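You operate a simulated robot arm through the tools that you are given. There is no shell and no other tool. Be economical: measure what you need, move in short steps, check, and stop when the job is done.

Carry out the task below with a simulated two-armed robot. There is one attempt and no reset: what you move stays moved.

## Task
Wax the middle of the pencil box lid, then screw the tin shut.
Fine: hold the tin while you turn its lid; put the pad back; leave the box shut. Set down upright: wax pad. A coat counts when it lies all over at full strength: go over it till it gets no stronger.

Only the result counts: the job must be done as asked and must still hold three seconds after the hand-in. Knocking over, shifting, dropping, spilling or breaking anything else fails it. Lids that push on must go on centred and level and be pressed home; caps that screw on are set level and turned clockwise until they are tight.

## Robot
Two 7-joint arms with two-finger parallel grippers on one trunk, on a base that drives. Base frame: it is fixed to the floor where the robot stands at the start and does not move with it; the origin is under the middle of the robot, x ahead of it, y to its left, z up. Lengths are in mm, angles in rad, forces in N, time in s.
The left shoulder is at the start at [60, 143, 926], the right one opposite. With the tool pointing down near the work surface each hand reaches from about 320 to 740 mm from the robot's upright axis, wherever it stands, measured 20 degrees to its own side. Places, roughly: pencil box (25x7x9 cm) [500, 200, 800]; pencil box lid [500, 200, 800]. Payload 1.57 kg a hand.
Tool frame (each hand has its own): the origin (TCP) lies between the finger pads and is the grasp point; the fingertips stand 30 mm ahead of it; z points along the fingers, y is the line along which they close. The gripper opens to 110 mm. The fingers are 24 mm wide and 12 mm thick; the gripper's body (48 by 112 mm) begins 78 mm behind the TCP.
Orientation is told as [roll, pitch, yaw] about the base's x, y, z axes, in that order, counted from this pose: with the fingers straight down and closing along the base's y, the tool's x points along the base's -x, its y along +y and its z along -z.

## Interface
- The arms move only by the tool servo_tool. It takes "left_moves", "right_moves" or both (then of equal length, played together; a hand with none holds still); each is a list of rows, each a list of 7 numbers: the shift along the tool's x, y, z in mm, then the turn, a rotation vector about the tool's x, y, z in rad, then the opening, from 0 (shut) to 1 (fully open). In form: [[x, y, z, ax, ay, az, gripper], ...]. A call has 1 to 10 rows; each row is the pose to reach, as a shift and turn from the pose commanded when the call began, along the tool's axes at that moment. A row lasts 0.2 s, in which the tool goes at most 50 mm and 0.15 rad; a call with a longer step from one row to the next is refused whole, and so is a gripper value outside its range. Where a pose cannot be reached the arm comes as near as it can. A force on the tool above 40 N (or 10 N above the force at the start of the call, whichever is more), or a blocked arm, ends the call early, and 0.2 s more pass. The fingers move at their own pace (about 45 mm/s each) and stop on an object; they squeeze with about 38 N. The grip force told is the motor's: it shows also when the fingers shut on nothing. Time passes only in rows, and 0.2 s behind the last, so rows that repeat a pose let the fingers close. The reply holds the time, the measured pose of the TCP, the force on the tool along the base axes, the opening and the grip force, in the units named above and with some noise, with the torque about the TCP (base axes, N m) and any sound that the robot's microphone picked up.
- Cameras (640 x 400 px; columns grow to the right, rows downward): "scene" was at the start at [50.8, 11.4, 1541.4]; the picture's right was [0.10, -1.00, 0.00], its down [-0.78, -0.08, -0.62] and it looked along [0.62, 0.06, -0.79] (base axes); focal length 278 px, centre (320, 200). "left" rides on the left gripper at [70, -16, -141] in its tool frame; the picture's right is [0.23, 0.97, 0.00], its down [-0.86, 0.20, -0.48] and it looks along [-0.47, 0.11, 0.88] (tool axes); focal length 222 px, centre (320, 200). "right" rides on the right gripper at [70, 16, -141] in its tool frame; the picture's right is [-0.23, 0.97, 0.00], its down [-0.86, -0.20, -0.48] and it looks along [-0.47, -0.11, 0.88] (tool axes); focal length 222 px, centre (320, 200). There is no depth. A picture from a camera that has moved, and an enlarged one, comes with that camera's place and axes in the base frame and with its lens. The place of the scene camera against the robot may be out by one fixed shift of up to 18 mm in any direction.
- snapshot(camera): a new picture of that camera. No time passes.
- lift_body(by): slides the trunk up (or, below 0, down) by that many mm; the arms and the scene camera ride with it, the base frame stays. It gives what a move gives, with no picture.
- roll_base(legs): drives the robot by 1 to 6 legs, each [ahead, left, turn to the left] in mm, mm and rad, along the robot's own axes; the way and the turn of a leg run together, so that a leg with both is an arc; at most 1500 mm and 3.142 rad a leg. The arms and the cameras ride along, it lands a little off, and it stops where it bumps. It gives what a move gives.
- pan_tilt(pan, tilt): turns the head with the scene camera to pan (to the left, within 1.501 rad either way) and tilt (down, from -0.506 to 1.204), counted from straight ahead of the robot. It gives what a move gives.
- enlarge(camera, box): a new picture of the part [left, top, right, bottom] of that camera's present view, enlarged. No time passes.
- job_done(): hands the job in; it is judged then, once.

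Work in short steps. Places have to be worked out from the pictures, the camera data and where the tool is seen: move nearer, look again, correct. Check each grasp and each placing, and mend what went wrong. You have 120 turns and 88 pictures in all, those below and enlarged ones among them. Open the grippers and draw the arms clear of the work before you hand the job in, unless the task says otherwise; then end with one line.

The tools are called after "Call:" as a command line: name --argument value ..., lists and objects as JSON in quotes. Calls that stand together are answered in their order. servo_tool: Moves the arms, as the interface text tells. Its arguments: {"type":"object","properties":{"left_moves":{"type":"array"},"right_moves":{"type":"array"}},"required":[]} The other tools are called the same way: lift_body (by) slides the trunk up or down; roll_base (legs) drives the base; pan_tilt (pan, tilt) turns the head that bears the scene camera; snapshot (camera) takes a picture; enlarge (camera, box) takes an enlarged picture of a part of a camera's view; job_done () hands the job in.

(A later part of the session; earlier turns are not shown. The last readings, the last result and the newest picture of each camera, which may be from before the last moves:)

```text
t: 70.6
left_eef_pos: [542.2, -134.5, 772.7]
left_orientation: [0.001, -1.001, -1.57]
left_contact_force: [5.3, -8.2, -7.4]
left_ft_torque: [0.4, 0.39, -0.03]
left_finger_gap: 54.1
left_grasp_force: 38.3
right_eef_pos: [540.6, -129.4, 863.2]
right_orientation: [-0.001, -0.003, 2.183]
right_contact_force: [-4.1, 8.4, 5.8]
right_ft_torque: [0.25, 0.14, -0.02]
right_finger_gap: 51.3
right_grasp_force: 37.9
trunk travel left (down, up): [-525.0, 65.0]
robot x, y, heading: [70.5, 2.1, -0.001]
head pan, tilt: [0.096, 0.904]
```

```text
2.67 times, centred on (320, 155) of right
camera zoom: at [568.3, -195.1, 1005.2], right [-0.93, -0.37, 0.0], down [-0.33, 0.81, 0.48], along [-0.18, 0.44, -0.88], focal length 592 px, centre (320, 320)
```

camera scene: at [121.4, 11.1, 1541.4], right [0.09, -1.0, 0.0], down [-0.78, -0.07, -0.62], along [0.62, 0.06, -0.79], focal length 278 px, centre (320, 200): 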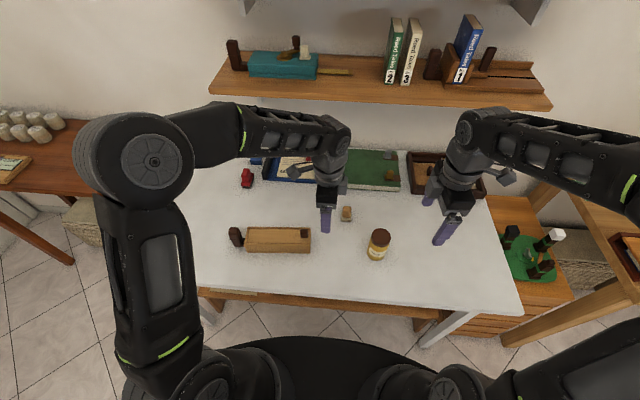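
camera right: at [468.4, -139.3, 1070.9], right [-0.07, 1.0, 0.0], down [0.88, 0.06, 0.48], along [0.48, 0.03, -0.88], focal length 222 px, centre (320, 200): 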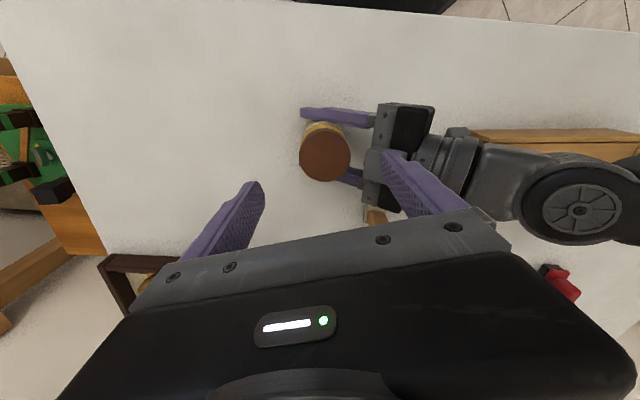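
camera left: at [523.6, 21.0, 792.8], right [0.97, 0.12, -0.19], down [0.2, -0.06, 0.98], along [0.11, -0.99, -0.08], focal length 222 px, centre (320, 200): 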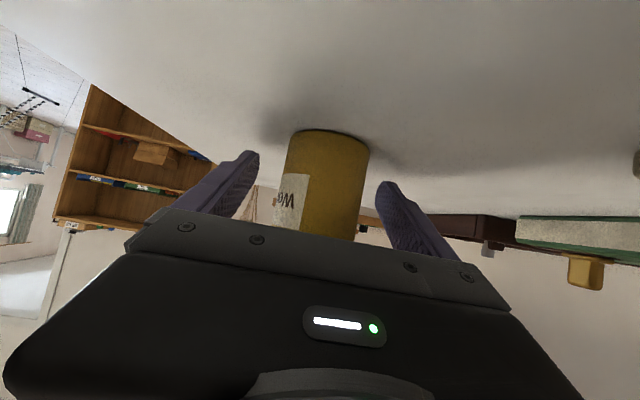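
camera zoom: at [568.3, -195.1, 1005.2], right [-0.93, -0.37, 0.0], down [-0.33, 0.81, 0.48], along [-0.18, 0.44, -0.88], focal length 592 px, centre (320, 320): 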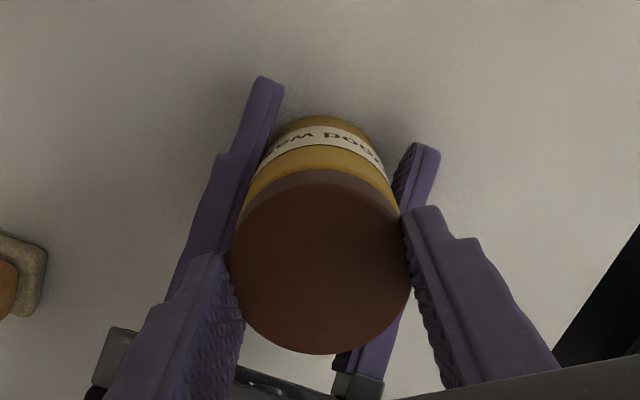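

The upward force on the right hand (+5.8 N) suggests the lid is climbing its thread. I continue cycles with a slight rise.

Call:
servo_tool --right_moves '[[0, 0, -1, 0, 0, 0, 0.55], [0, 0, -1, 0, 0, 0, 0.62], [0, 0, -1, 0, 0, 0.15, 0.62], [0, 0, -1, 0, 0, 0.3, 0.62], [0, 0, -1, 0, 0, 0.45, 0.62], [0, 0, -1, 0, 0, 0.6, 0.62], [0, 0, -1, 0, 0, 0.75, 0.62], [0, 0, -1, 0, 0, 0.9, 0.62], [0, 0, -1, 0, 0, 1.05, 0.62], [0, 0, -1, 0, 0, 1.2, 0.62]]'

Call:
servo_tool --right_moves '[[0, 0, 0, 0, 0, 0, 0.4], [0, 0, 0, 0, 0, 0, 0.4], [0, 0, 0, 0, 0, -0.15, 0.4], [0, 0, 0, 0, 0, -0.3, 0.4], [0, 0, 0, 0, 0, -0.45, 0.4], [0, 0, -0.5, 0, 0, -0.6, 0.4], [0, 0, -0.5, 0, 0, -0.75, 0.4], [0, 0, -1, 0, 0, -0.9, 0.4], [0, 0, -1, 0, 0, -1.05, 0.4], [0, 0, -1, 0, 0, -1.2, 0.4]]'

Call:
enlarge --camera "scene" --box '[350, 205, 420, 255]'

```text
t: 72.8
left_eef_pos: [541.2, -135.3, 774.1]
left_orientation: [0.002, -0.998, -1.572]
left_contact_force: [-0.5, 0.8, -1.2]
left_ft_torque: [0.01, 0.02, 0.0]
left_finger_gap: 54.1
left_grasp_force: 37.8
right_eef_pos: [542.1, -128.2, 864.7]
right_orientation: [-0.001, 0.001, 0.978]
right_contact_force: [-0.4, 0.2, 0.6]
right_ft_torque: [0.02, 0.0, 0.0]
right_finger_gap: 68.2
right_grasp_force: 0.1
trunk travel left (down, up): [-525.0, 65.0]
robot x, y, heading: [68.2, 0.7, -0.006]
head pan, tilt: [0.096, 0.904]
```

```text
t: 75.0
left_eef_pos: [541.1, -134.6, 773.1]
left_orientation: [0.001, -0.999, -1.57]
left_contact_force: [-0.5, -2.9, -0.4]
left_ft_torque: [0.18, 0.0, 0.01]
left_finger_gap: 54.0
left_grasp_force: 38.1
right_eef_pos: [542.2, -130.3, 866.4]
right_orientation: [0.0, 0.001, 2.185]
right_contact_force: [1.6, 2.3, -1.6]
right_ft_torque: [0.08, -0.09, 0.01]
right_finger_gap: 51.1
right_grasp_force: 38.3
trunk travel left (down, up): [-525.0, 65.0]
robot x, y, heading: [68.6, -1.0, -0.005]
head pan, tilt: [0.096, 0.904]
```

```text
8.00 times, centred on (385, 230) of scene
camera zoom: at [121.6, 11.1, 1541.4], right [0.09, -1.0, 0.0], down [-0.78, -0.07, -0.62], along [0.62, 0.06, -0.79], focal length 2220 px, centre (-200, -40)
```

zoom: 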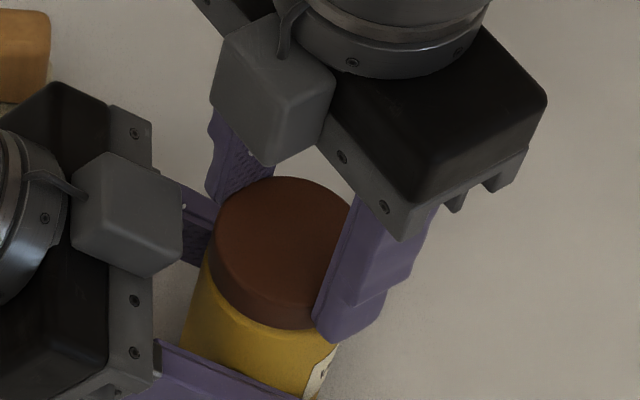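

The lid looks seated, with the fingers on it. I make a small lift test.

Call:
servo_tool --right_moves '[[0, 0, -1.5, 0, 0, 0, 0.4], [0, 0, -3, 0, 0, 0, 0.4], [0, 0, -4, 0, 0, 0, 0.4]]'

Call:
enlarge --camera "scene" --box '[350, 205, 420, 255]'

```text
t: 75.8
left_eef_pos: [540.9, -137.1, 775.1]
left_orientation: [0.004, -1.005, -1.575]
left_contact_force: [-10.5, 3.7, 27.8]
left_ft_torque: [0.37, -0.19, 0.07]
left_finger_gap: 53.9
left_grasp_force: 37.8
right_eef_pos: [542.3, -130.3, 869.2]
right_orientation: [0.002, -0.001, 2.178]
right_contact_force: [10.1, -2.3, -29.1]
right_ft_torque: [-0.49, -0.76, -0.04]
right_finger_gap: 51.2
right_grasp_force: 38.4
trunk travel left (down, up): [-525.0, 65.0]
robot x, y, heading: [71.3, -0.3, -0.001]
head pan, tilt: [0.096, 0.904]
```

```text
8.00 times, centred on (385, 230) of scene
camera zoom: at [121.5, 11.1, 1541.4], right [0.09, -1.0, 0.0], down [-0.78, -0.07, -0.62], along [0.62, 0.06, -0.79], focal length 2220 px, centre (-200, -40)
```

zoom: 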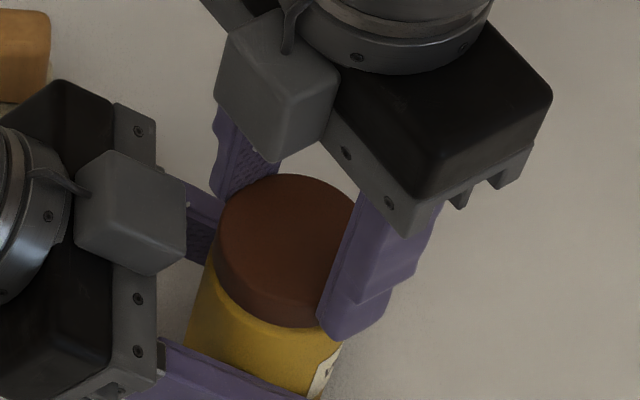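

The lid is still threaded but appears to climb about 1 mm per stroke. I run two more cycles with rise, reading forces.

Call:
servo_tool --right_moves '[[0, 0, 3, 0, 0, 0, 0.4], [0, 0, 3, 0, 0, 0, 0.62], [0, 0, 3, 0, 0, 0.15, 0.62], [0, 0, 3, 0, 0, 0.3, 0.62], [0, 0, 3, 0, 0, 0.45, 0.62], [0, 0, 3, 0, 0, 0.6, 0.62], [0, 0, 3, 0, 0, 0.75, 0.62], [0, 0, 3, 0, 0, 0.9, 0.62], [0, 0, 3, 0, 0, 1.05, 0.62], [0, 0, 3, 0, 0, 1.2, 0.62]]'

Call:
servo_tool --right_moves '[[0, 0, 0, 0, 0, 0, 0.4], [0, 0, 0, 0, 0, 0, 0.4], [0, 0, 0, 0, 0, -0.15, 0.4], [0, 0, 0, 0, 0, -0.3, 0.4], [0, 0, 0, 0, 0, -0.45, 0.4], [0, 0, -0.5, 0, 0, -0.6, 0.4], [0, 0, -0.5, 0, 0, -0.75, 0.4], [0, 0, -0.5, 0, 0, -0.9, 0.4], [0, 0, -0.5, 0, 0, -1.05, 0.4], [0, 0, -0.5, 0, 0, -1.2, 0.4]]'

Call:
servo_tool --right_moves '[[0, 0, -0.5, 0, 0, 0, 0.55], [0, 0, -0.5, 0, 0, 0, 0.62], [0, 0, -0.5, 0, 0, 0.15, 0.62], [0, 0, -0.5, 0, 0, 0.3, 0.62], [0, 0, -0.5, 0, 0, 0.45, 0.62], [0, 0, -0.5, 0, 0, 0.6, 0.62], [0, 0, -0.5, 0, 0, 0.75, 0.62], [0, 0, -0.5, 0, 0, 0.9, 0.62], [0, 0, -0.5, 0, 0, 1.05, 0.62], [0, 0, -0.5, 0, 0, 1.2, 0.62]]'

Call:
servo_tool --right_moves '[[0, 0, 0, 0, 0, 0, 0.4], [0, 0, 0, 0, 0, 0, 0.4], [0, 0, 0, 0, 0, -0.15, 0.4], [0, 0, 0, 0, 0, -0.3, 0.4], [0, 0, 0, 0, 0, -0.45, 0.4], [0, 0, -0.5, 0, 0, -0.6, 0.4], [0, 0, -0.5, 0, 0, -0.75, 0.4], [0, 0, -0.5, 0, 0, -0.9, 0.4], [0, 0, -0.5, 0, 0, -1.05, 0.4], [0, 0, -0.5, 0, 0, -1.2, 0.4]]'

Call:
enlarge --camera "right" --box '[200, 80, 440, 230]'

```text
t: 78.0
left_eef_pos: [541.7, -135.3, 773.7]
left_orientation: [0.001, -1.001, -1.57]
left_contact_force: [0.6, -0.7, -1.5]
left_ft_torque: [-0.05, 0.0, 0.03]
left_finger_gap: 53.7
left_grasp_force: 38.2
right_eef_pos: [541.9, -129.7, 867.0]
right_orientation: [0.001, 0.001, 0.977]
right_contact_force: [0.4, 0.7, -0.1]
right_ft_torque: [0.01, -0.02, 0.01]
right_finger_gap: 68.1
right_grasp_force: 0.0
trunk travel left (down, up): [-525.0, 65.0]
robot x, y, heading: [67.5, 1.4, 0.003]
head pan, tilt: [0.096, 0.904]
```

```text
t: 80.2
left_eef_pos: [541.9, -135.1, 774.7]
left_orientation: [0.001, -1.001, -1.571]
left_contact_force: [-0.2, -0.2, -0.3]
left_ft_torque: [0.04, -0.02, -0.01]
left_finger_gap: 54.2
left_grasp_force: 39.1
right_eef_pos: [541.1, -129.2, 865.5]
right_orientation: [0.0, 0.0, 2.186]
right_contact_force: [-1.0, -0.2, 0.2]
right_ft_torque: [0.0, 0.0, -0.02]
right_finger_gap: 51.5
right_grasp_force: 37.5
trunk travel left (down, up): [-525.0, 65.0]
robot x, y, heading: [71.1, -1.5, -0.0]
head pan, tilt: [0.096, 0.904]
```

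```text
t: 82.4
left_eef_pos: [540.9, -134.8, 773.0]
left_orientation: [0.003, -0.999, -1.571]
left_contact_force: [-0.5, -0.3, -1.0]
left_ft_torque: [-0.05, -0.02, -0.05]
left_finger_gap: 53.8
left_grasp_force: 37.4
right_eef_pos: [540.6, -129.6, 868.3]
right_orientation: [0.001, -0.001, 0.978]
right_contact_force: [-0.3, 0.1, 0.0]
right_ft_torque: [0.01, -0.02, 0.02]
right_finger_gap: 68.3
right_grasp_force: 0.1
trunk travel left (down, up): [-525.0, 65.0]
robot x, y, heading: [67.7, 0.6, -0.001]
head pan, tilt: [0.096, 0.904]
```

```text
t: 84.6
left_eef_pos: [542.5, -135.1, 773.5]
left_orientation: [0.002, -1.0, -1.573]
left_contact_force: [1.2, 0.4, -4.0]
left_ft_torque: [-0.06, 0.09, 0.02]
left_finger_gap: 54.0
left_grasp_force: 37.9
right_eef_pos: [541.5, -130.2, 867.9]
right_orientation: [-0.001, -0.001, 2.184]
right_contact_force: [-0.3, -2.0, 3.2]
right_ft_torque: [-0.04, 0.0, -0.01]
right_finger_gap: 51.6
right_grasp_force: 38.1
trunk travel left (down, up): [-525.0, 65.0]
robot x, y, heading: [67.6, -0.2, -0.002]
head pan, tilt: [0.096, 0.904]
```

```text
2.67 times, centred on (320, 155) of right
camera zoom: at [567.9, -195.5, 1009.1], right [-0.93, -0.37, 0.0], down [-0.33, 0.81, 0.48], along [-0.18, 0.44, -0.88], focal length 592 px, centre (320, 320)
```

zoom: 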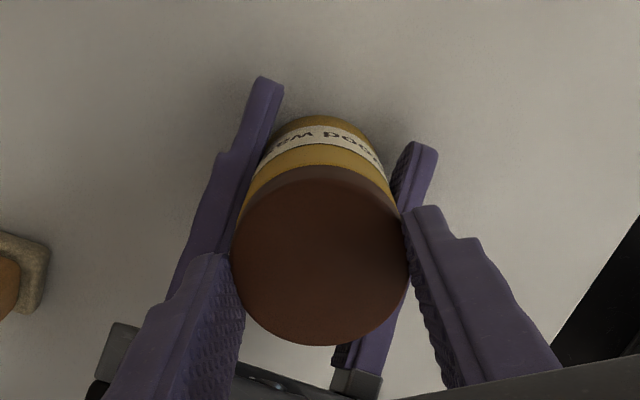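

The torque is nil and the lid spins with the hand. I test the lift again after about 6 rad of turning.

Call:
servo_tool --right_moves '[[0, 0, -1.5, 0, 0, 0, 0.4], [0, 0, -3, 0, 0, 0, 0.4], [0, 0, -4, 0, 0, 0, 0.4]]'

Call:
enlarge --camera "right" --box '[200, 80, 440, 230]'

```text
t: 85.4
left_eef_pos: [542.6, -134.4, 773.7]
left_orientation: [0.001, -1.001, -1.571]
left_contact_force: [0.0, 0.3, -0.2]
left_ft_torque: [-0.02, -0.02, 0.01]
left_finger_gap: 54.3
left_grasp_force: 37.9
right_eef_pos: [541.8, -129.7, 872.8]
right_orientation: [0.0, -0.001, 2.178]
right_contact_force: [0.6, -1.0, -0.3]
right_ft_torque: [0.03, -0.01, -0.01]
right_finger_gap: 51.5
right_grasp_force: 38.2
trunk travel left (down, up): [-525.0, 65.0]
robot x, y, heading: [69.7, -0.3, -0.001]
head pan, tilt: [0.096, 0.904]
```

```text
2.67 times, centred on (320, 155) of right
camera zoom: at [567.8, -195.6, 1013.4], right [-0.93, -0.37, 0.0], down [-0.33, 0.82, 0.48], along [-0.18, 0.44, -0.88], focal length 592 px, centre (320, 320)
```

zoom: 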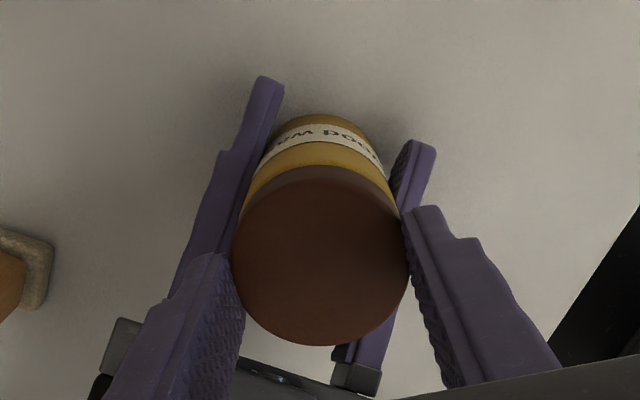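

It came up with no force: the lid is off and in the right hand. I lift it straight up, then park it to the right and look into the tin.

Call:
servo_tool --right_moves '[[0, 0, -20, 0, 0, 0, 0.4], [0, 0, -50, 0, 0, 0, 0.4], [0, 0, -90, 0, 0, 0, 0.4], [25, 25, -110, 0, 0, 0, 0.4], [55, 55, -120, 0, 0, 0, 0.4], [85, 85, -120, 0, 0, 0, 0.4], [115, 115, -120, 0, 0, 0, 0.4], [141, 147, -120, 0, 0, 0, 0.4], [141, 147, -120, 0, 0, 0, 0.4]]'

Call:
snapshot --camera "scene"

Call:
enlarge --camera "scene" --box '[330, 210, 430, 272]'

```text
t: 87.4
left_eef_pos: [543.0, -133.7, 773.8]
left_orientation: [0.002, -1.0, -1.57]
left_contact_force: [0.3, -0.7, -1.3]
left_ft_torque: [0.0, 0.02, 0.02]
left_finger_gap: 54.0
left_grasp_force: 37.8
right_eef_pos: [497.5, -329.2, 991.6]
right_orientation: [0.001, 0.001, 2.179]
right_contact_force: [0.0, 0.4, 0.5]
right_ft_torque: [-0.01, 0.0, -0.03]
right_finger_gap: 51.4
right_grasp_force: 37.7
trunk travel left (down, up): [-525.0, 65.0]
robot x, y, heading: [71.9, 0.9, -0.012]
head pan, tilt: [0.096, 0.904]
```

```text
26 pictures are left
camera scene: at [121.6, 11.3, 1541.3], right [0.09, -1.0, 0.0], down [-0.78, -0.07, -0.62], along [0.62, 0.06, -0.79], focal length 278 px, centre (320, 200)
```

scene: 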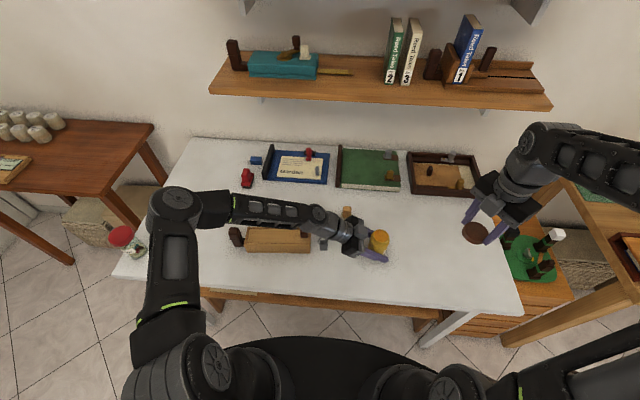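

```text
6.40 times, centred on (380, 241) of scene
camera zoom: at [121.6, 11.3, 1541.3], right [0.09, -1.0, 0.0], down [-0.78, -0.07, -0.62], along [0.62, 0.06, -0.79], focal length 1776 px, centre (-64, -62)
```

zoom: 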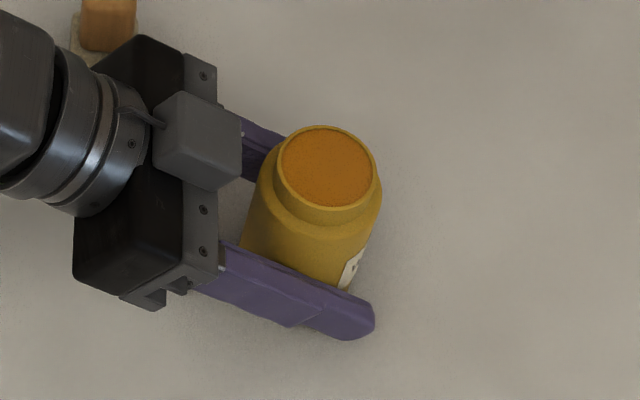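

The tin is open and full of orange wax, with an opening of about 41 mm. I release the tin with the left hand and raise it straight up.

Call:
servo_tool --left_moves '[[0, 0, 0, 0, 0, 0, 0.6], [0, 0, 0, 0, 0, 0, 0.75], [0, 0, 0, 0, 0, 0, 0.9], [-25, 0, -16, 0, 0, 0, 0.95], [-60, 0, -38, 0, 0, 0, 0.95], [-95, 0, -61, 0, 0, 0, 0.95], [-125, 0, -80, 0, 0, 0, 0.95], [-150, 0, -96, 0, 0, 0, 0.95]]'

Call:
servo_tool --left_moves '[[10, 10, -15, 0, 0.14, 0, 0.9], [20, 20, -30, 0, 0.28, 0, 0.9], [30, 30, -45, 0, 0.42, 0, 0.9], [40, 40, -60, 0, 0.56, 0, 0.8], [50, 50, -75, 0, 0.7, 0, 0.7], [55, 60, -80, 0, 0.85, 0, 0.6], [60, 70, -80, 0, 1.0, 0, 0.6]]'

```text
t: 89.2
left_eef_pos: [539.1, -136.9, 950.2]
left_orientation: [0.001, -1.0, -1.568]
left_contact_force: [-1.0, 0.1, -0.8]
left_ft_torque: [-0.01, 0.03, -0.01]
left_finger_gap: 104.5
left_grasp_force: 0.1
right_eef_pos: [497.1, -328.8, 990.8]
right_orientation: [0.0, 0.001, 2.18]
right_contact_force: [-0.1, -0.1, 0.3]
right_ft_torque: [0.0, 0.02, -0.01]
right_finger_gap: 51.1
right_grasp_force: 37.9
trunk travel left (down, up): [-525.0, 65.0]
robot x, y, heading: [72.1, -1.6, -0.007]
head pan, tilt: [0.096, 0.904]
```

```text
t: 90.8
left_eef_pos: [612.6, -34.0, 945.1]
left_orientation: [0.001, 0.004, -1.568]
left_contact_force: [0.2, 0.1, -0.2]
left_ft_torque: [-0.02, 0.03, 0.0]
left_finger_gap: 65.9
left_grasp_force: 0.2
right_eef_pos: [497.6, -330.2, 992.3]
right_orientation: [-0.001, -0.003, 2.18]
right_contact_force: [-0.5, -0.1, 0.8]
right_ft_torque: [0.03, -0.04, -0.03]
right_finger_gap: 51.0
right_grasp_force: 38.0
trunk travel left (down, up): [-525.0, 65.0]
robot x, y, heading: [70.7, 1.0, 0.002]
head pan, tilt: [0.096, 0.904]
```

I yaw back to 0 above the pad.

Call:
servo_tool --left_moves '[[0, 6, 0, 0, 0, -0.15, 0.6], [0, 12, 0, 0, 0, -0.3, 0.6], [0, 18, 0, 0, 0, -0.45, 0.6], [0, 24, 5, 0, 0, -0.6, 0.6], [0, 30, 10, 0, 0, -0.75, 0.6], [1, 36, 20, 0, 0, -0.9, 0.6], [2, 42, 30, 0, 0, -1.05, 0.6], [3, 48, 45, 0, 0, -1.2, 0.6], [3, 53, 60, 0, 0, -1.35, 0.6], [3, 53, 75, 0, 0, -1.5, 0.6]]'

Call:
servo_tool --left_moves '[[0, 0, 0, 0, 0, -0.068, 0.6], [0, 0, 10, 0, 0, -0.068, 0.6]]'

Call:
enlarge --camera "left" --box '[200, 100, 440, 250]'

```text
t: 93.0
left_eef_pos: [663.8, -30.8, 869.1]
left_orientation: [0.002, -0.002, -0.067]
left_contact_force: [-0.8, -0.2, -0.4]
left_ft_torque: [-0.02, -0.03, 0.02]
left_finger_gap: 66.2
left_grasp_force: 0.1
right_eef_pos: [498.4, -328.9, 993.3]
right_orientation: [0.0, -0.001, 2.179]
right_contact_force: [0.0, 0.1, 0.2]
right_ft_torque: [-0.02, -0.01, 0.02]
right_finger_gap: 50.8
right_grasp_force: 37.8
trunk travel left (down, up): [-525.0, 65.0]
robot x, y, heading: [70.1, -0.3, 0.001]
head pan, tilt: [0.096, 0.904]
```

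```text
t: 93.6
left_eef_pos: [665.2, -31.6, 859.7]
left_orientation: [0.0, -0.001, 0.0]
left_contact_force: [-1.0, -0.3, -0.5]
left_ft_torque: [-0.01, 0.0, -0.01]
left_finger_gap: 66.4
left_grasp_force: 0.1
right_eef_pos: [498.2, -328.1, 991.5]
right_orientation: [0.0, 0.0, 2.18]
right_contact_force: [-0.3, -0.1, -0.7]
right_ft_torque: [0.01, 0.01, -0.01]
right_finger_gap: 51.0
right_grasp_force: 38.3
trunk travel left (down, up): [-525.0, 65.0]
robot x, y, heading: [68.5, 0.7, 0.0]
head pan, tilt: [0.096, 0.904]
```

```text
2.67 times, centred on (320, 175) of left
camera zoom: at [594.3, -48.2, 1002.4], right [-0.23, 0.97, 0.0], down [0.85, 0.2, 0.48], along [0.47, 0.11, -0.88], focal length 592 px, centre (320, 267)
```

zoom: 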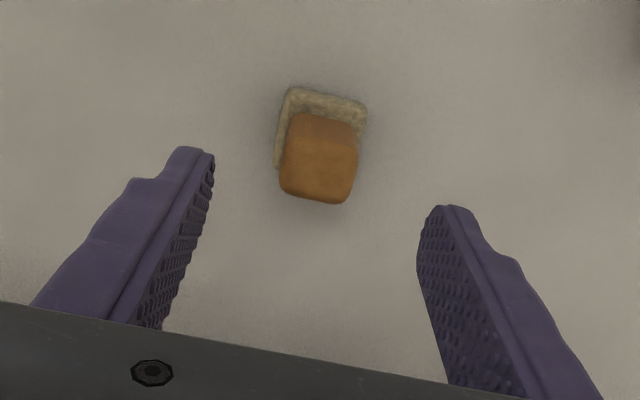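

The pad stands where I left it. I descend, grip and lift it.

Call:
servo_tool --left_moves '[[0, 0, 35, 0, 0, 0, 0.6], [0, 0, 68, 0, 0, 0, 0.6], [0, 0, 68, 0, 0, 0, 0.3], [0, 0, 68, 0, 0, 0, 0], [0, 0, 68, 0, 0, 0, 0], [0, 0, 68, 0, 0, 0, 0], [0, 0, 30, 0, 0, 0, 0], [0, 0, -15, 0, 0, 0, 0], [0, 0, -60, 0, 0, 0, 0], [0, 0, -80, 0, 0, 0, 0]]'

Call:
servo_tool --left_moves '[[30, -25, 0, 0, 0, 0, 0], [62, -50, 0, 0, 0, 0, 0], [93, -75, 0, 0, 0, 0, 0], [124, -99, 0, 0, 0, 0, 0], [124, -99, 0, 0, 0, 0, 0]]'

Call:
snapshot --camera "left"

```text
t: 95.8
left_eef_pos: [663.3, -30.7, 941.0]
left_orientation: [0.0, -0.001, -0.001]
left_contact_force: [0.4, 0.0, -0.2]
left_ft_torque: [-0.02, 0.01, 0.0]
left_finger_gap: 27.1
left_grasp_force: 37.4
right_eef_pos: [498.1, -329.6, 992.4]
right_orientation: [-0.001, -0.001, 2.18]
right_contact_force: [-0.3, -0.4, -0.3]
right_ft_torque: [0.04, 0.01, 0.0]
right_finger_gap: 50.9
right_grasp_force: 38.4
trunk travel left (down, up): [-525.0, 65.0]
robot x, y, heading: [70.1, -1.0, 0.001]
head pan, tilt: [0.096, 0.904]
```

```text
t: 97.0
left_eef_pos: [541.0, -131.1, 939.4]
left_orientation: [0.001, -0.002, 0.0]
left_contact_force: [0.0, 0.2, 0.0]
left_ft_torque: [-0.01, 0.01, 0.03]
left_finger_gap: 27.3
left_grasp_force: 37.5
right_eef_pos: [497.8, -328.5, 992.3]
right_orientation: [-0.001, -0.001, 2.18]
right_contact_force: [0.3, 0.1, 0.8]
right_ft_torque: [0.01, 0.0, 0.01]
right_finger_gap: 51.2
right_grasp_force: 38.1
trunk travel left (down, up): [-525.0, 65.0]
robot x, y, heading: [71.9, 1.4, -0.001]
head pan, tilt: [0.096, 0.904]
```

```text
23 pictures are left
camera left: at [471.0, -148.0, 1081.7], right [-0.23, 0.97, 0.0], down [0.85, 0.2, 0.48], along [0.47, 0.11, -0.88], focal length 222 px, centre (320, 200)
```

left: 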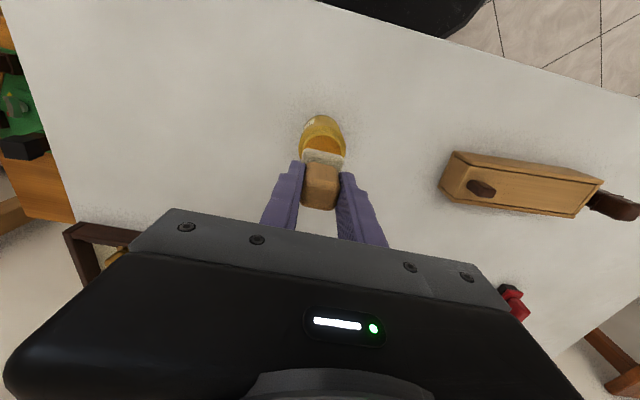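

I descend the pad to about 10 mm above the rim and check alignment.

Call:
servo_tool --left_moves '[[0, 1, 20, 0, 0, 0, 0], [0, 1, 36, 0, 0, 0, 0], [0, 1, 36, 0, 0, 0, 0]]'

Call:
enlarge --camera "left" --box '[260, 100, 380, 175]'

Call:
enlarge --camera "scene" --box '[340, 205, 420, 255]'

```text
t: 97.8
left_eef_pos: [538.4, -130.4, 902.6]
left_orientation: [0.002, -0.002, -0.002]
left_contact_force: [-0.6, -0.6, -0.2]
left_ft_torque: [0.0, -0.02, -0.02]
left_finger_gap: 27.1
left_grasp_force: 38.1
right_eef_pos: [497.6, -328.7, 992.5]
right_orientation: [0.0, 0.002, 2.18]
right_contact_force: [0.4, 0.6, -0.1]
right_ft_torque: [-0.01, -0.02, 0.02]
right_finger_gap: 51.0
right_grasp_force: 38.1
trunk travel left (down, up): [-525.0, 65.0]
robot x, y, heading: [71.6, -1.2, 0.002]
head pan, tilt: [0.096, 0.904]
```

```text
5.33 times, centred on (320, 138) of left
camera zoom: at [469.5, -146.4, 1045.2], right [-0.23, 0.97, 0.0], down [0.85, 0.2, 0.48], along [0.47, 0.11, -0.88], focal length 1185 px, centre (320, 533)
```

zoom: 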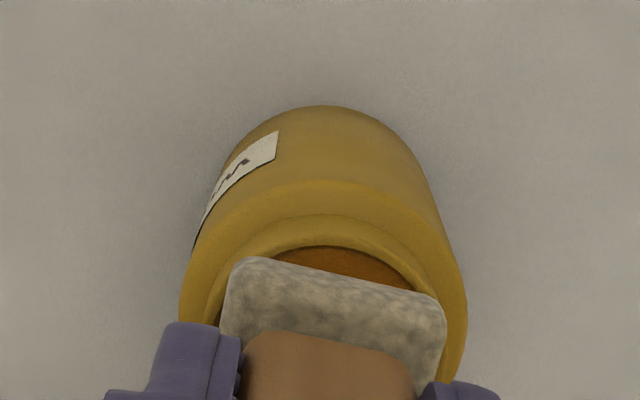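

```text
8.00 times, centred on (380, 230) of scene
camera zoom: at [121.4, 11.1, 1541.4], right [0.09, -1.0, 0.0], down [-0.78, -0.07, -0.62], along [0.62, 0.06, -0.79], focal length 2220 px, centre (-160, -40)
```

zoom: 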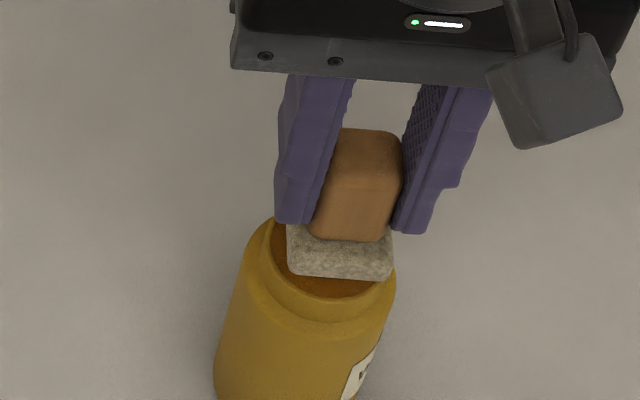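

The pad is nearly aligned over the opening. I shift +2 mm in y and descend gently to contact.

Call:
servo_tool --left_moves '[[0, 2, 4, 0, 0, 0, 0], [0, 2, 7, 0, 0, 0, 0], [0, 2, 9, 0, 0, 0, 0]]'

Call:
enlarge --camera "left" --box '[260, 100, 380, 175]'

```text
t: 98.6
left_eef_pos: [540.3, -127.9, 893.1]
left_orientation: [0.0, 0.0, -0.001]
left_contact_force: [0.2, -0.9, 0.5]
left_ft_torque: [0.02, 0.0, 0.0]
left_finger_gap: 26.9
left_grasp_force: 37.5
right_eef_pos: [498.6, -329.8, 992.1]
right_orientation: [0.001, 0.001, 2.181]
right_contact_force: [0.0, -0.3, -0.4]
right_ft_torque: [-0.01, 0.01, 0.0]
right_finger_gap: 51.1
right_grasp_force: 38.0
trunk travel left (down, up): [-525.0, 65.0]
robot x, y, heading: [68.7, -5.3, -0.005]
head pan, tilt: [0.096, 0.904]
```

```text
5.33 times, centred on (320, 138) of left
camera zoom: at [470.1, -144.8, 1036.2], right [-0.23, 0.97, 0.0], down [0.85, 0.2, 0.48], along [0.47, 0.11, -0.88], focal length 1185 px, centre (320, 533)
```

zoom: 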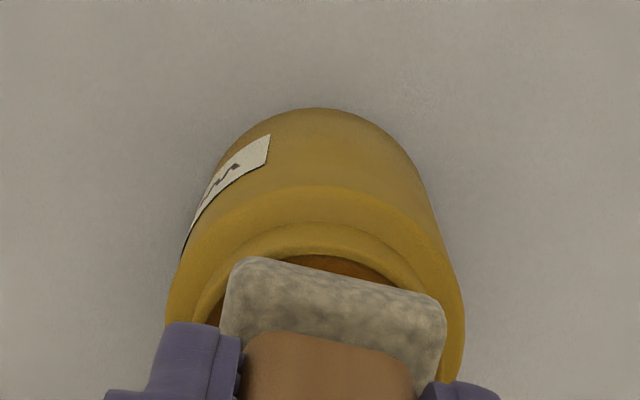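

It is aligned within about 1 mm. I continue down in small steps until contact.

Call:
servo_tool --left_moves '[[0, -1, 1.5, 0, 0, 0, 0], [0, -1, 3, 0, 0, 0, 0], [0, -1, 4, 0, 0, 0, 0]]'

Call:
servo_tool --left_moves '[[0, 0, 1, 0, 0, 0, 0]]'

```text
t: 99.4
left_eef_pos: [541.0, -129.4, 892.3]
left_orientation: [0.0, -0.007, -0.001]
left_contact_force: [-0.1, 3.3, 19.2]
left_ft_torque: [0.27, 0.09, -0.03]
left_finger_gap: 27.1
left_grasp_force: 37.5
right_eef_pos: [496.2, -328.2, 992.3]
right_orientation: [0.001, 0.001, 2.179]
right_contact_force: [-0.5, -0.3, 0.6]
right_ft_torque: [0.0, 0.01, 0.02]
right_finger_gap: 51.0
right_grasp_force: 37.9
trunk travel left (down, up): [-525.0, 65.0]
robot x, y, heading: [71.6, -1.0, -0.001]
head pan, tilt: [0.096, 0.904]
```

```text
t: 99.8
left_eef_pos: [540.1, -129.4, 892.6]
left_orientation: [-0.003, -0.009, -0.001]
left_contact_force: [-0.2, 3.5, 31.1]
left_ft_torque: [0.26, 0.08, 0.0]
left_finger_gap: 27.0
left_grasp_force: 38.1
right_eef_pos: [497.1, -327.3, 992.8]
right_orientation: [-0.001, 0.001, 2.18]
right_contact_force: [-0.4, 0.3, 0.2]
right_ft_torque: [0.0, 0.02, 0.0]
right_finger_gap: 51.0
right_grasp_force: 37.9
trunk travel left (down, up): [-525.0, 65.0]
robot x, y, heading: [73.0, -0.8, -0.004]
head pan, tilt: [0.096, 0.904]
```

Contact was firm. I raise the pad and look at the felt and the wax.

Call:
servo_tool --left_moves '[[0, 0, -3, 0, 0, 0, 0], [0, 0, -20, 0, 0, 0, 0], [0, 0, -55, 0, 0, 0, 0], [0, 0, -55, 0, 0, 0, 0]]'

Call:
enlarge --camera "scene" --box '[340, 190, 420, 255]'

```text
t: 100.8
left_eef_pos: [539.2, -128.1, 944.2]
left_orientation: [0.002, 0.002, -0.003]
left_contact_force: [-0.9, 0.3, 0.6]
left_ft_torque: [-0.01, 0.0, 0.01]
left_finger_gap: 27.0
left_grasp_force: 37.3
right_eef_pos: [497.4, -329.5, 992.3]
right_orientation: [0.0, 0.0, 2.179]
right_contact_force: [-0.3, 0.2, -0.7]
right_ft_torque: [0.0, 0.0, -0.02]
right_finger_gap: 50.9
right_grasp_force: 38.0
trunk travel left (down, up): [-525.0, 65.0]
robot x, y, heading: [72.2, -0.8, -0.002]
head pan, tilt: [0.096, 0.904]
```

```text
6.15 times, centred on (380, 222) of scene
camera zoom: at [121.5, 11.0, 1541.3], right [0.09, -1.0, 0.0], down [-0.78, -0.07, -0.62], along [0.62, 0.06, -0.79], focal length 1708 px, centre (-49, 62)
```

zoom: 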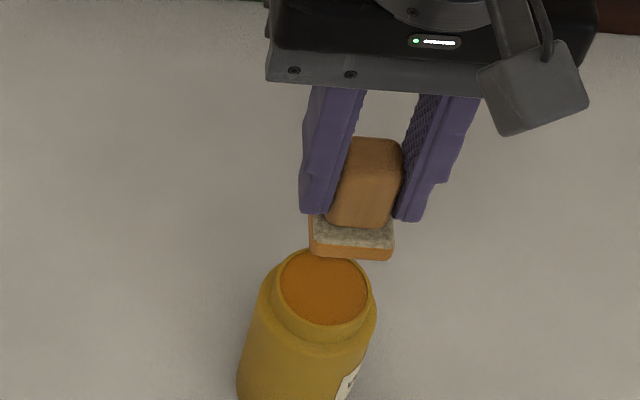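

The felt is now loaded with orange wax. I carry it to the box and line up over the start of the first lane on the lid.

Call:
servo_tool --left_moves '[[0, 45, 0, 0, 0, 0, 0], [1, 90, 0, 0, 0, 0, 0], [2, 135, 0, 0, 0, 0, 0], [3, 180, 0, 0, 0, 0, 0], [4, 225, 0, 0, 0, -0.07, 0], [4, 263, 10, 0, 0, -0.07, 0], [4, 263, 45, 0, 0, -0.07, 0], [4, 263, 80, 0, 0, -0.07, 0], [4, 263, 80, 0, 0, -0.07, 0]]'

Call:
enlarge --camera "left" --box '[200, 60, 520, 260]'

```text
t: 102.8
left_eef_pos: [536.4, 134.5, 865.0]
left_orientation: [0.001, 0.001, 0.07]
left_contact_force: [-0.1, -0.2, -0.1]
left_ft_torque: [0.04, -0.01, -0.04]
left_finger_gap: 27.1
left_grasp_force: 37.8
right_eef_pos: [499.0, -330.3, 992.3]
right_orientation: [-0.001, 0.0, 2.18]
right_contact_force: [1.5, 0.8, 0.2]
right_ft_torque: [-0.03, 0.01, -0.01]
right_finger_gap: 51.4
right_grasp_force: 37.5
trunk travel left (down, up): [-525.0, 65.0]
robot x, y, heading: [67.8, 1.2, -0.002]
head pan, tilt: [0.096, 0.904]
```

```text
2.00 times, centred on (360, 160) of left
camera zoom: at [467.6, 113.4, 1007.2], right [-0.29, 0.96, 0.0], down [0.84, 0.26, 0.48], along [0.46, 0.14, -0.88], focal length 444 px, centre (240, 280)
```

zoom: 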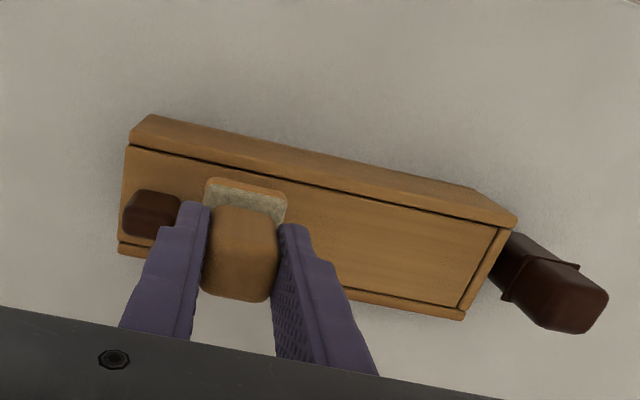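

The box axis runs from (554,78) to (537,276). I shift +3 mm in x and touch down for lane 1.

Call:
servo_tool --left_moves '[[-3, 0, 14, 0, 0, -0.015, 0], [-3, 0, 19, 0, 0, -0.015, 0], [-3, 0, 21, 0, 0, -0.015, 0]]'

```text
t: 103.6
left_eef_pos: [538.8, 135.4, 842.8]
left_orientation: [0.001, -0.002, 0.085]
left_contact_force: [0.6, 0.0, 0.3]
left_ft_torque: [0.02, -0.02, -0.02]
left_finger_gap: 27.0
left_grasp_force: 38.0
right_eef_pos: [497.9, -328.7, 992.7]
right_orientation: [0.001, 0.001, 2.18]
right_contact_force: [-0.1, 0.2, -1.2]
right_ft_torque: [0.02, 0.01, 0.01]
right_finger_gap: 51.0
right_grasp_force: 37.8
trunk travel left (down, up): [-525.0, 65.0]
robot x, y, heading: [70.9, 2.5, -0.003]
head pan, tilt: [0.096, 0.904]
```

Call:
servo_tool --left_moves '[[0, 0, 1, 0, 0, 0, 0], [0, 0, 1.5, 0, 0, 0, 0]]'

```text
t: 104.2
left_eef_pos: [539.4, 134.8, 842.0]
left_orientation: [0.0, -0.002, 0.084]
left_contact_force: [-1.8, 2.3, 9.6]
left_ft_torque: [0.03, 0.12, 0.02]
left_finger_gap: 26.9
left_grasp_force: 37.9
right_eef_pos: [496.1, -329.0, 993.1]
right_orientation: [-0.003, 0.001, 2.181]
right_contact_force: [0.3, 1.0, 0.5]
right_ft_torque: [-0.04, 0.0, -0.02]
right_finger_gap: 50.9
right_grasp_force: 37.9
trunk travel left (down, up): [-525.0, 65.0]
robot x, y, heading: [74.8, -3.6, -0.001]
head pan, tilt: [0.096, 0.904]
```

Contact is at about 9 N. I stroke +y 78 mm (the closing direction) with slightly reduced pressure, then lift and look.

Call:
servo_tool --left_moves '[[0, 0, 0.7, 0, 0, 0, 0], [0, 13, 0.7, 0, 0, 0, 0], [0, 26, 0.7, 0, 0, 0, 0], [0, 39, 0.7, 0, 0, 0, 0], [0, 52, 0.7, 0, 0, 0, 0], [0, 65, 0.7, 0, 0, 0, 0], [0, 78, 0.7, 0, 0, 0, 0]]'

Call:
enlarge --camera "scene" --box '[216, 190, 328, 260]'

```text
t: 105.8
left_eef_pos: [533.0, 210.7, 841.6]
left_orientation: [0.0, -0.005, 0.085]
left_contact_force: [1.9, -7.2, 22.6]
left_ft_torque: [-0.31, -0.07, -0.02]
left_finger_gap: 27.0
left_grasp_force: 38.0
right_eef_pos: [497.3, -330.3, 991.8]
right_orientation: [-0.001, 0.0, 2.179]
right_contact_force: [0.0, -1.1, 0.1]
right_ft_torque: [-0.03, 0.0, 0.0]
right_finger_gap: 51.3
right_grasp_force: 37.7
trunk travel left (down, up): [-525.0, 65.0]
robot x, y, heading: [70.0, -2.2, 0.004]
head pan, tilt: [0.096, 0.904]
```

```text
5.71 times, centred on (272, 225) of scene
camera zoom: at [119.9, 9.6, 1541.5], right [0.09, -1.0, 0.0], down [-0.78, -0.07, -0.62], along [0.62, 0.06, -0.79], focal length 1586 px, centre (594, 57)
```

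zoom: 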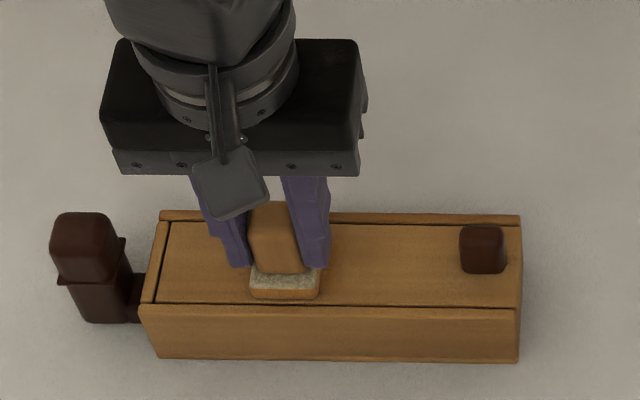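

The unheld box slid about 10 mm along +y (the post is part of it), and I see no obvious coat. I lift the pad and zoom on the lid.

Call:
servo_tool --left_moves '[[0, 0, -3, 0, 0, 0, 0], [0, 10, -40, 0, 0, 0, 0], [-30, 40, -60, 0, 0, 0, 0], [-50, 60, -80, 0, 0, 0, 0]]'

Call:
enlarge --camera "scene" --box '[236, 218, 312, 256]'

```text
t: 106.8
left_eef_pos: [579.8, 275.8, 920.9]
left_orientation: [0.001, 0.001, 0.085]
left_contact_force: [0.0, 0.1, 0.1]
left_ft_torque: [-0.03, 0.0, 0.0]
left_finger_gap: 27.0
left_grasp_force: 38.2
right_eef_pos: [497.1, -329.0, 992.2]
right_orientation: [0.0, 0.0, 2.18]
right_contact_force: [0.7, -0.7, -0.4]
right_ft_torque: [-0.02, 0.0, -0.02]
right_finger_gap: 50.8
right_grasp_force: 38.1
trunk travel left (down, up): [-525.0, 65.0]
robot x, y, heading: [66.4, -2.3, -0.001]
head pan, tilt: [0.096, 0.904]
```

```text
8.42 times, centred on (274, 237) of scene
camera zoom: at [121.1, 11.2, 1541.3], right [0.09, -1.0, 0.0], down [-0.78, -0.07, -0.62], along [0.62, 0.06, -0.79], focal length 2337 px, centre (707, -112)
```

zoom: 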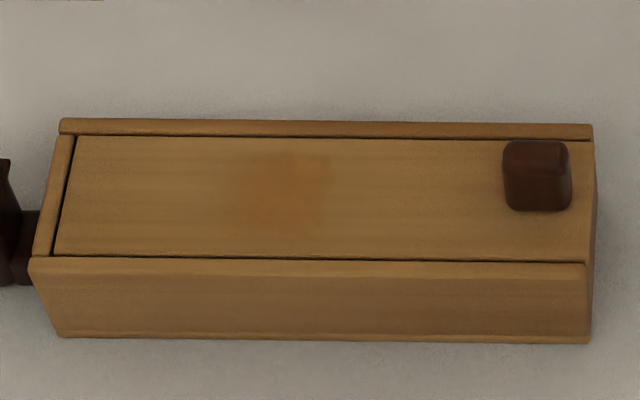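

A faint orange coat now shows, about 35×30 mm in the middle of the lid. Building it to full strength needs the box held, so I set the tin lid down flat on the free table at (480,-240) to free the right hand.

Call:
servo_tool --right_moves '[[-28, -12, 30, 0, 0, 0, 0.4], [-56, -24, 65, 0, 0, 0, 0.4], [-83, -36, 100, 0, 0, 0, 0.4], [-83, -36, 145, 0, 0, 0, 0.4], [-83, -36, 185, 0, 0, 0, 0.4], [-83, -36, 207, 0, 0, 0, 0.4], [-83, -36, 211, 0, 0, 0, 0.4]]'

Call:
snapshot --camera "right"

```text
t: 108.4
left_eef_pos: [579.4, 275.9, 920.4]
left_orientation: [0.001, -0.002, 0.085]
left_contact_force: [0.2, -0.3, -0.3]
left_ft_torque: [0.0, 0.0, 0.02]
left_finger_gap: 27.0
left_grasp_force: 37.0
right_eef_pos: [483.3, -240.2, 779.4]
right_orientation: [-0.001, -0.001, 2.18]
right_contact_force: [0.7, 0.1, 0.7]
right_ft_torque: [0.03, -0.02, 0.02]
right_finger_gap: 50.7
right_grasp_force: 38.0
trunk travel left (down, up): [-525.0, 65.0]
robot x, y, heading: [69.0, 2.0, -0.003]
head pan, tilt: [0.096, 0.904]
```

```text
15 pictures are left
camera right: at [509.8, -306.1, 921.5], right [-0.93, -0.37, 0.0], down [-0.32, 0.82, 0.48], along [-0.18, 0.44, -0.88], focal length 222 px, centre (320, 200)
```

right: 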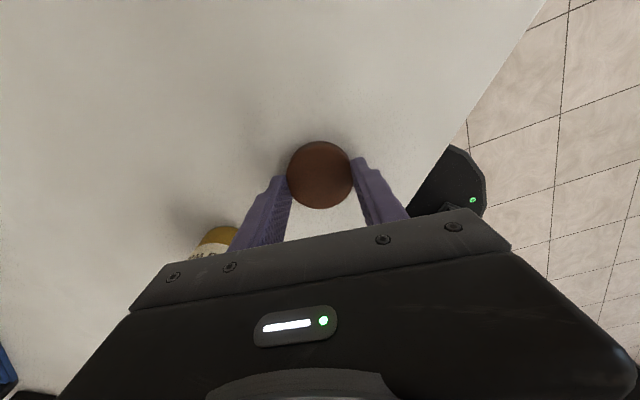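

Clear table below; the lid is close to it. I step down to contact.

Call:
servo_tool --right_moves '[[0, 0, 2, 0, 0, 0, 0.4], [0, 0, 4, 0, 0, 0, 0.4], [0, 0, 5.5, 0, 0, 0, 0.4]]'

Call:
servo_tool --right_moves '[[0, 0, 1, 0, 0, 0, 0.4], [0, 0, 2, 0, 0, 0, 0.4]]'

```text
t: 109.3
left_eef_pos: [577.5, 275.6, 920.6]
left_orientation: [0.0, -0.004, 0.084]
left_contact_force: [0.1, 0.6, 0.0]
left_ft_torque: [-0.04, 0.0, 0.01]
left_finger_gap: 27.0
left_grasp_force: 37.9
right_eef_pos: [484.3, -239.0, 779.2]
right_orientation: [-0.006, 0.005, 2.18]
right_contact_force: [-8.1, -0.5, 27.9]
right_ft_torque: [0.24, 0.51, 0.0]
right_finger_gap: 51.3
right_grasp_force: 38.2
trunk travel left (down, up): [-525.0, 65.0]
robot x, y, heading: [69.1, -0.6, -0.007]
head pan, tilt: [0.096, 0.904]
stopped in row 3 (right hand): the force on the tool passed its limit (the readings are from after the stop); the commanded pose is now the measured one
```

```text
t: 109.7
left_eef_pos: [576.9, 275.3, 920.5]
left_orientation: [0.0, -0.003, 0.084]
left_contact_force: [0.9, -0.6, -0.5]
left_ft_torque: [-0.02, 0.0, 0.0]
left_finger_gap: 27.0
left_grasp_force: 37.7
right_eef_pos: [484.4, -240.7, 778.6]
right_orientation: [-0.005, 0.007, 2.18]
right_contact_force: [-8.7, 1.5, 26.5]
right_ft_torque: [0.23, 0.42, -0.03]
right_finger_gap: 50.8
right_grasp_force: 37.3
trunk travel left (down, up): [-525.0, 65.0]
robot x, y, heading: [70.5, 1.9, -0.008]
head pan, tilt: [0.096, 0.904]
stopped in row 2 (right hand): the force on the tool passed its limit (the readings are from after the stop); the commanded pose is now the measured one
```

The lid stands on the table at TCP z≈778.7. I release it and rise, yawing toward the box-holding orientation.

Call:
servo_tool --right_moves '[[0, 0, -2, 0, 0, 0, 0.5], [0, 0, -2, 0, 0, 0, 0.62], [0, 0, -2, 0, 0, 0, 0.7], [0, 0, -40, 0, 0, 0, 0.75], [0, 0, -85, 0, 0, 0, 0.8], [0, 0, -130, 0, 0, 0, 0.85], [0, 0, -170, 0, 0, 0.15, 0.9], [0, 0, -200, 0, 0, 0.3, 0.9], [0, 0, -220, 0, 0, 0.45, 0.9], [0, 0, -220, 0, 0, 0.524, 0.9]]'

Call:
enlarge --camera "left" --box '[80, 30, 480, 280]'

```text
t: 111.9
left_eef_pos: [578.1, 273.6, 920.0]
left_orientation: [0.0, -0.002, 0.083]
left_contact_force: [0.9, -0.6, -0.2]
left_ft_torque: [0.01, 0.03, 0.01]
left_finger_gap: 26.9
left_grasp_force: 37.2
right_eef_pos: [484.3, -239.8, 995.4]
right_orientation: [-0.007, 0.0, 1.653]
right_contact_force: [-0.2, -0.3, -0.5]
right_ft_torque: [-0.04, -0.01, 0.01]
right_finger_gap: 99.0
right_grasp_force: 0.1
trunk travel left (down, up): [-525.0, 65.0]
robot x, y, heading: [67.9, 3.4, -0.002]
head pan, tilt: [0.096, 0.904]
```

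```text
1.60 times, centred on (280, 155) of left
camera zoom: at [510.7, 252.4, 1062.9], right [-0.31, 0.95, 0.0], down [0.83, 0.27, 0.48], along [0.46, 0.15, -0.88], focal length 355 px, centre (384, 272)
```

zoom: 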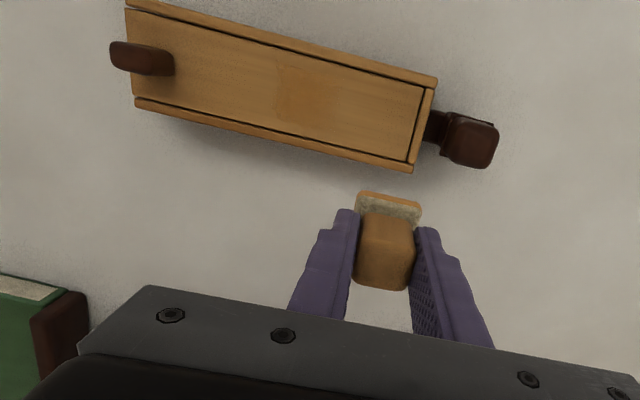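

The coat patch is visible from here. The box now runs from (552,94) to (534,289). I bring the right hand to the pre-grasp at its right end.

Call:
servo_tool --right_moves '[[-38, -12, 5, 0, -0.06, 0, 0.9], [-76, -24, 15, 0, -0.12, 0, 0.9], [-114, -36, 25, 0, -0.18, 0, 0.9], [-152, -48, 40, 0, -0.25, 0, 0.9], [-190, -60, 60, 0, -0.32, 0, 0.9], [-228, -72, 82, 0, -0.39, 0, 0.9], [-265, -84, 104, 0, -0.45, 0, 0.9], [-300, -95, 125, 0, -0.5, 0, 0.9], [-300, -95, 125, 0, -0.5, 0, 0.9]]'

Call:
enlarge --camera "right" --box '[200, 80, 440, 230]'

```text
t: 113.9
left_eef_pos: [579.0, 275.1, 919.9]
left_orientation: [-0.001, -0.003, 0.083]
left_contact_force: [-0.2, 0.2, -0.9]
left_ft_torque: [0.01, -0.02, -0.02]
left_finger_gap: 26.9
left_grasp_force: 38.7
right_eef_pos: [555.5, 67.2, 874.0]
right_orientation: [-0.008, -0.497, 1.66]
right_contact_force: [0.3, 0.1, -0.7]
right_ft_torque: [-0.01, 0.01, -0.03]
right_finger_gap: 99.0
right_grasp_force: 0.0
trunk travel left (down, up): [-525.0, 65.0]
robot x, y, heading: [69.9, -0.2, -0.0]
head pan, tilt: [0.096, 0.904]
```

```text
2.67 times, centred on (320, 155) of right
camera zoom: at [548.7, -62.3, 963.7], right [-0.99, 0.12, 0.1], down [0.15, 0.54, 0.83], along [0.04, 0.84, -0.55], focal length 592 px, centre (320, 320)
```

zoom: 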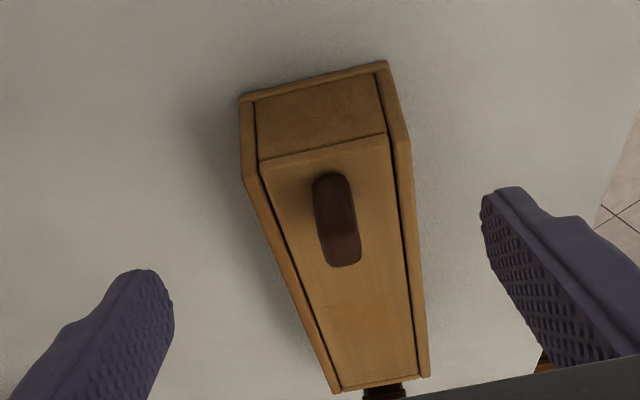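

The box axis at the grip point is x≈546.5. I advance 104 mm with a −4.5 mm x correction, then close.

Call:
servo_tool --right_moves '[[0, 4.5, 40, 0, 0, 0, 0.9], [0, 4.5, 75, 0, 0, 0, 0.9], [0, 4.5, 104, 0, 0, 0, 0.8], [0, 4.5, 104, 0, 0, 0, 0.7], [0, 4.5, 104, 0, 0, 0, 0.65], [0, 4.5, 104, 0, 0, 0, 0.5], [0, 4.5, 104, 0, 0, 0, 0.4], [0, 4.5, 104, 0, 0, 0, 0.4]]'

Call:
enlarge --camera "left" --box '[80, 30, 480, 280]'

```text
t: 115.7
left_eef_pos: [579.0, 275.9, 920.6]
left_orientation: [0.0, -0.001, 0.084]
left_contact_force: [-0.2, -0.1, -0.5]
left_ft_torque: [-0.03, -0.01, -0.03]
left_finger_gap: 26.9
left_grasp_force: 37.4
right_eef_pos: [546.1, 114.3, 779.7]
right_orientation: [-0.007, -0.497, 1.66]
right_contact_force: [0.7, -0.3, 0.3]
right_ft_torque: [-0.12, -0.01, -0.05]
right_finger_gap: 65.9
right_grasp_force: 36.8
trunk travel left (down, up): [-525.0, 65.0]
robot x, y, heading: [72.7, 1.7, -0.0]
head pan, tilt: [0.096, 0.904]
```

```text
1.60 times, centred on (280, 155) of left
camera zoom: at [510.7, 252.5, 1062.8], right [-0.31, 0.95, 0.0], down [0.83, 0.27, 0.48], along [0.46, 0.15, -0.88], focal length 355 px, centre (384, 272)
```

zoom: 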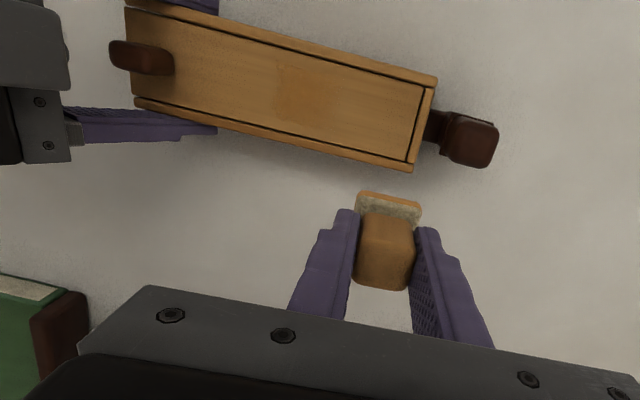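

The box is held firmly again. I bring the pad over the lid at y≈168 and touch down.

Call:
servo_tool --left_moves '[[15, -35, 15, 0, 0, 0, 0], [30, -70, 30, 0, 0, 0, 0], [45, -103, 50, 0, 0, 0, 0], [45, -103, 70, 0, 0, 0, 0], [45, -103, 78, 0, 0, 0, 0], [45, -103, 79.5, 0, 0, 0, 0]]'

```text
t: 117.1
left_eef_pos: [544.9, 168.8, 840.9]
left_orientation: [-0.002, -0.001, 0.083]
left_contact_force: [-4.0, -3.3, 26.7]
left_ft_torque: [-0.05, 0.23, 0.01]
left_finger_gap: 27.1
left_grasp_force: 37.5
right_eef_pos: [546.2, 114.5, 781.2]
right_orientation: [-0.007, -0.498, 1.657]
right_contact_force: [5.6, 5.7, -12.9]
right_ft_torque: [0.21, 0.41, -0.43]
right_finger_gap: 65.8
right_grasp_force: 38.5
trunk travel left (down, up): [-525.0, 65.0]
robot x, y, heading: [71.7, -0.1, -0.008]
head pan, tilt: [0.096, 0.904]
```

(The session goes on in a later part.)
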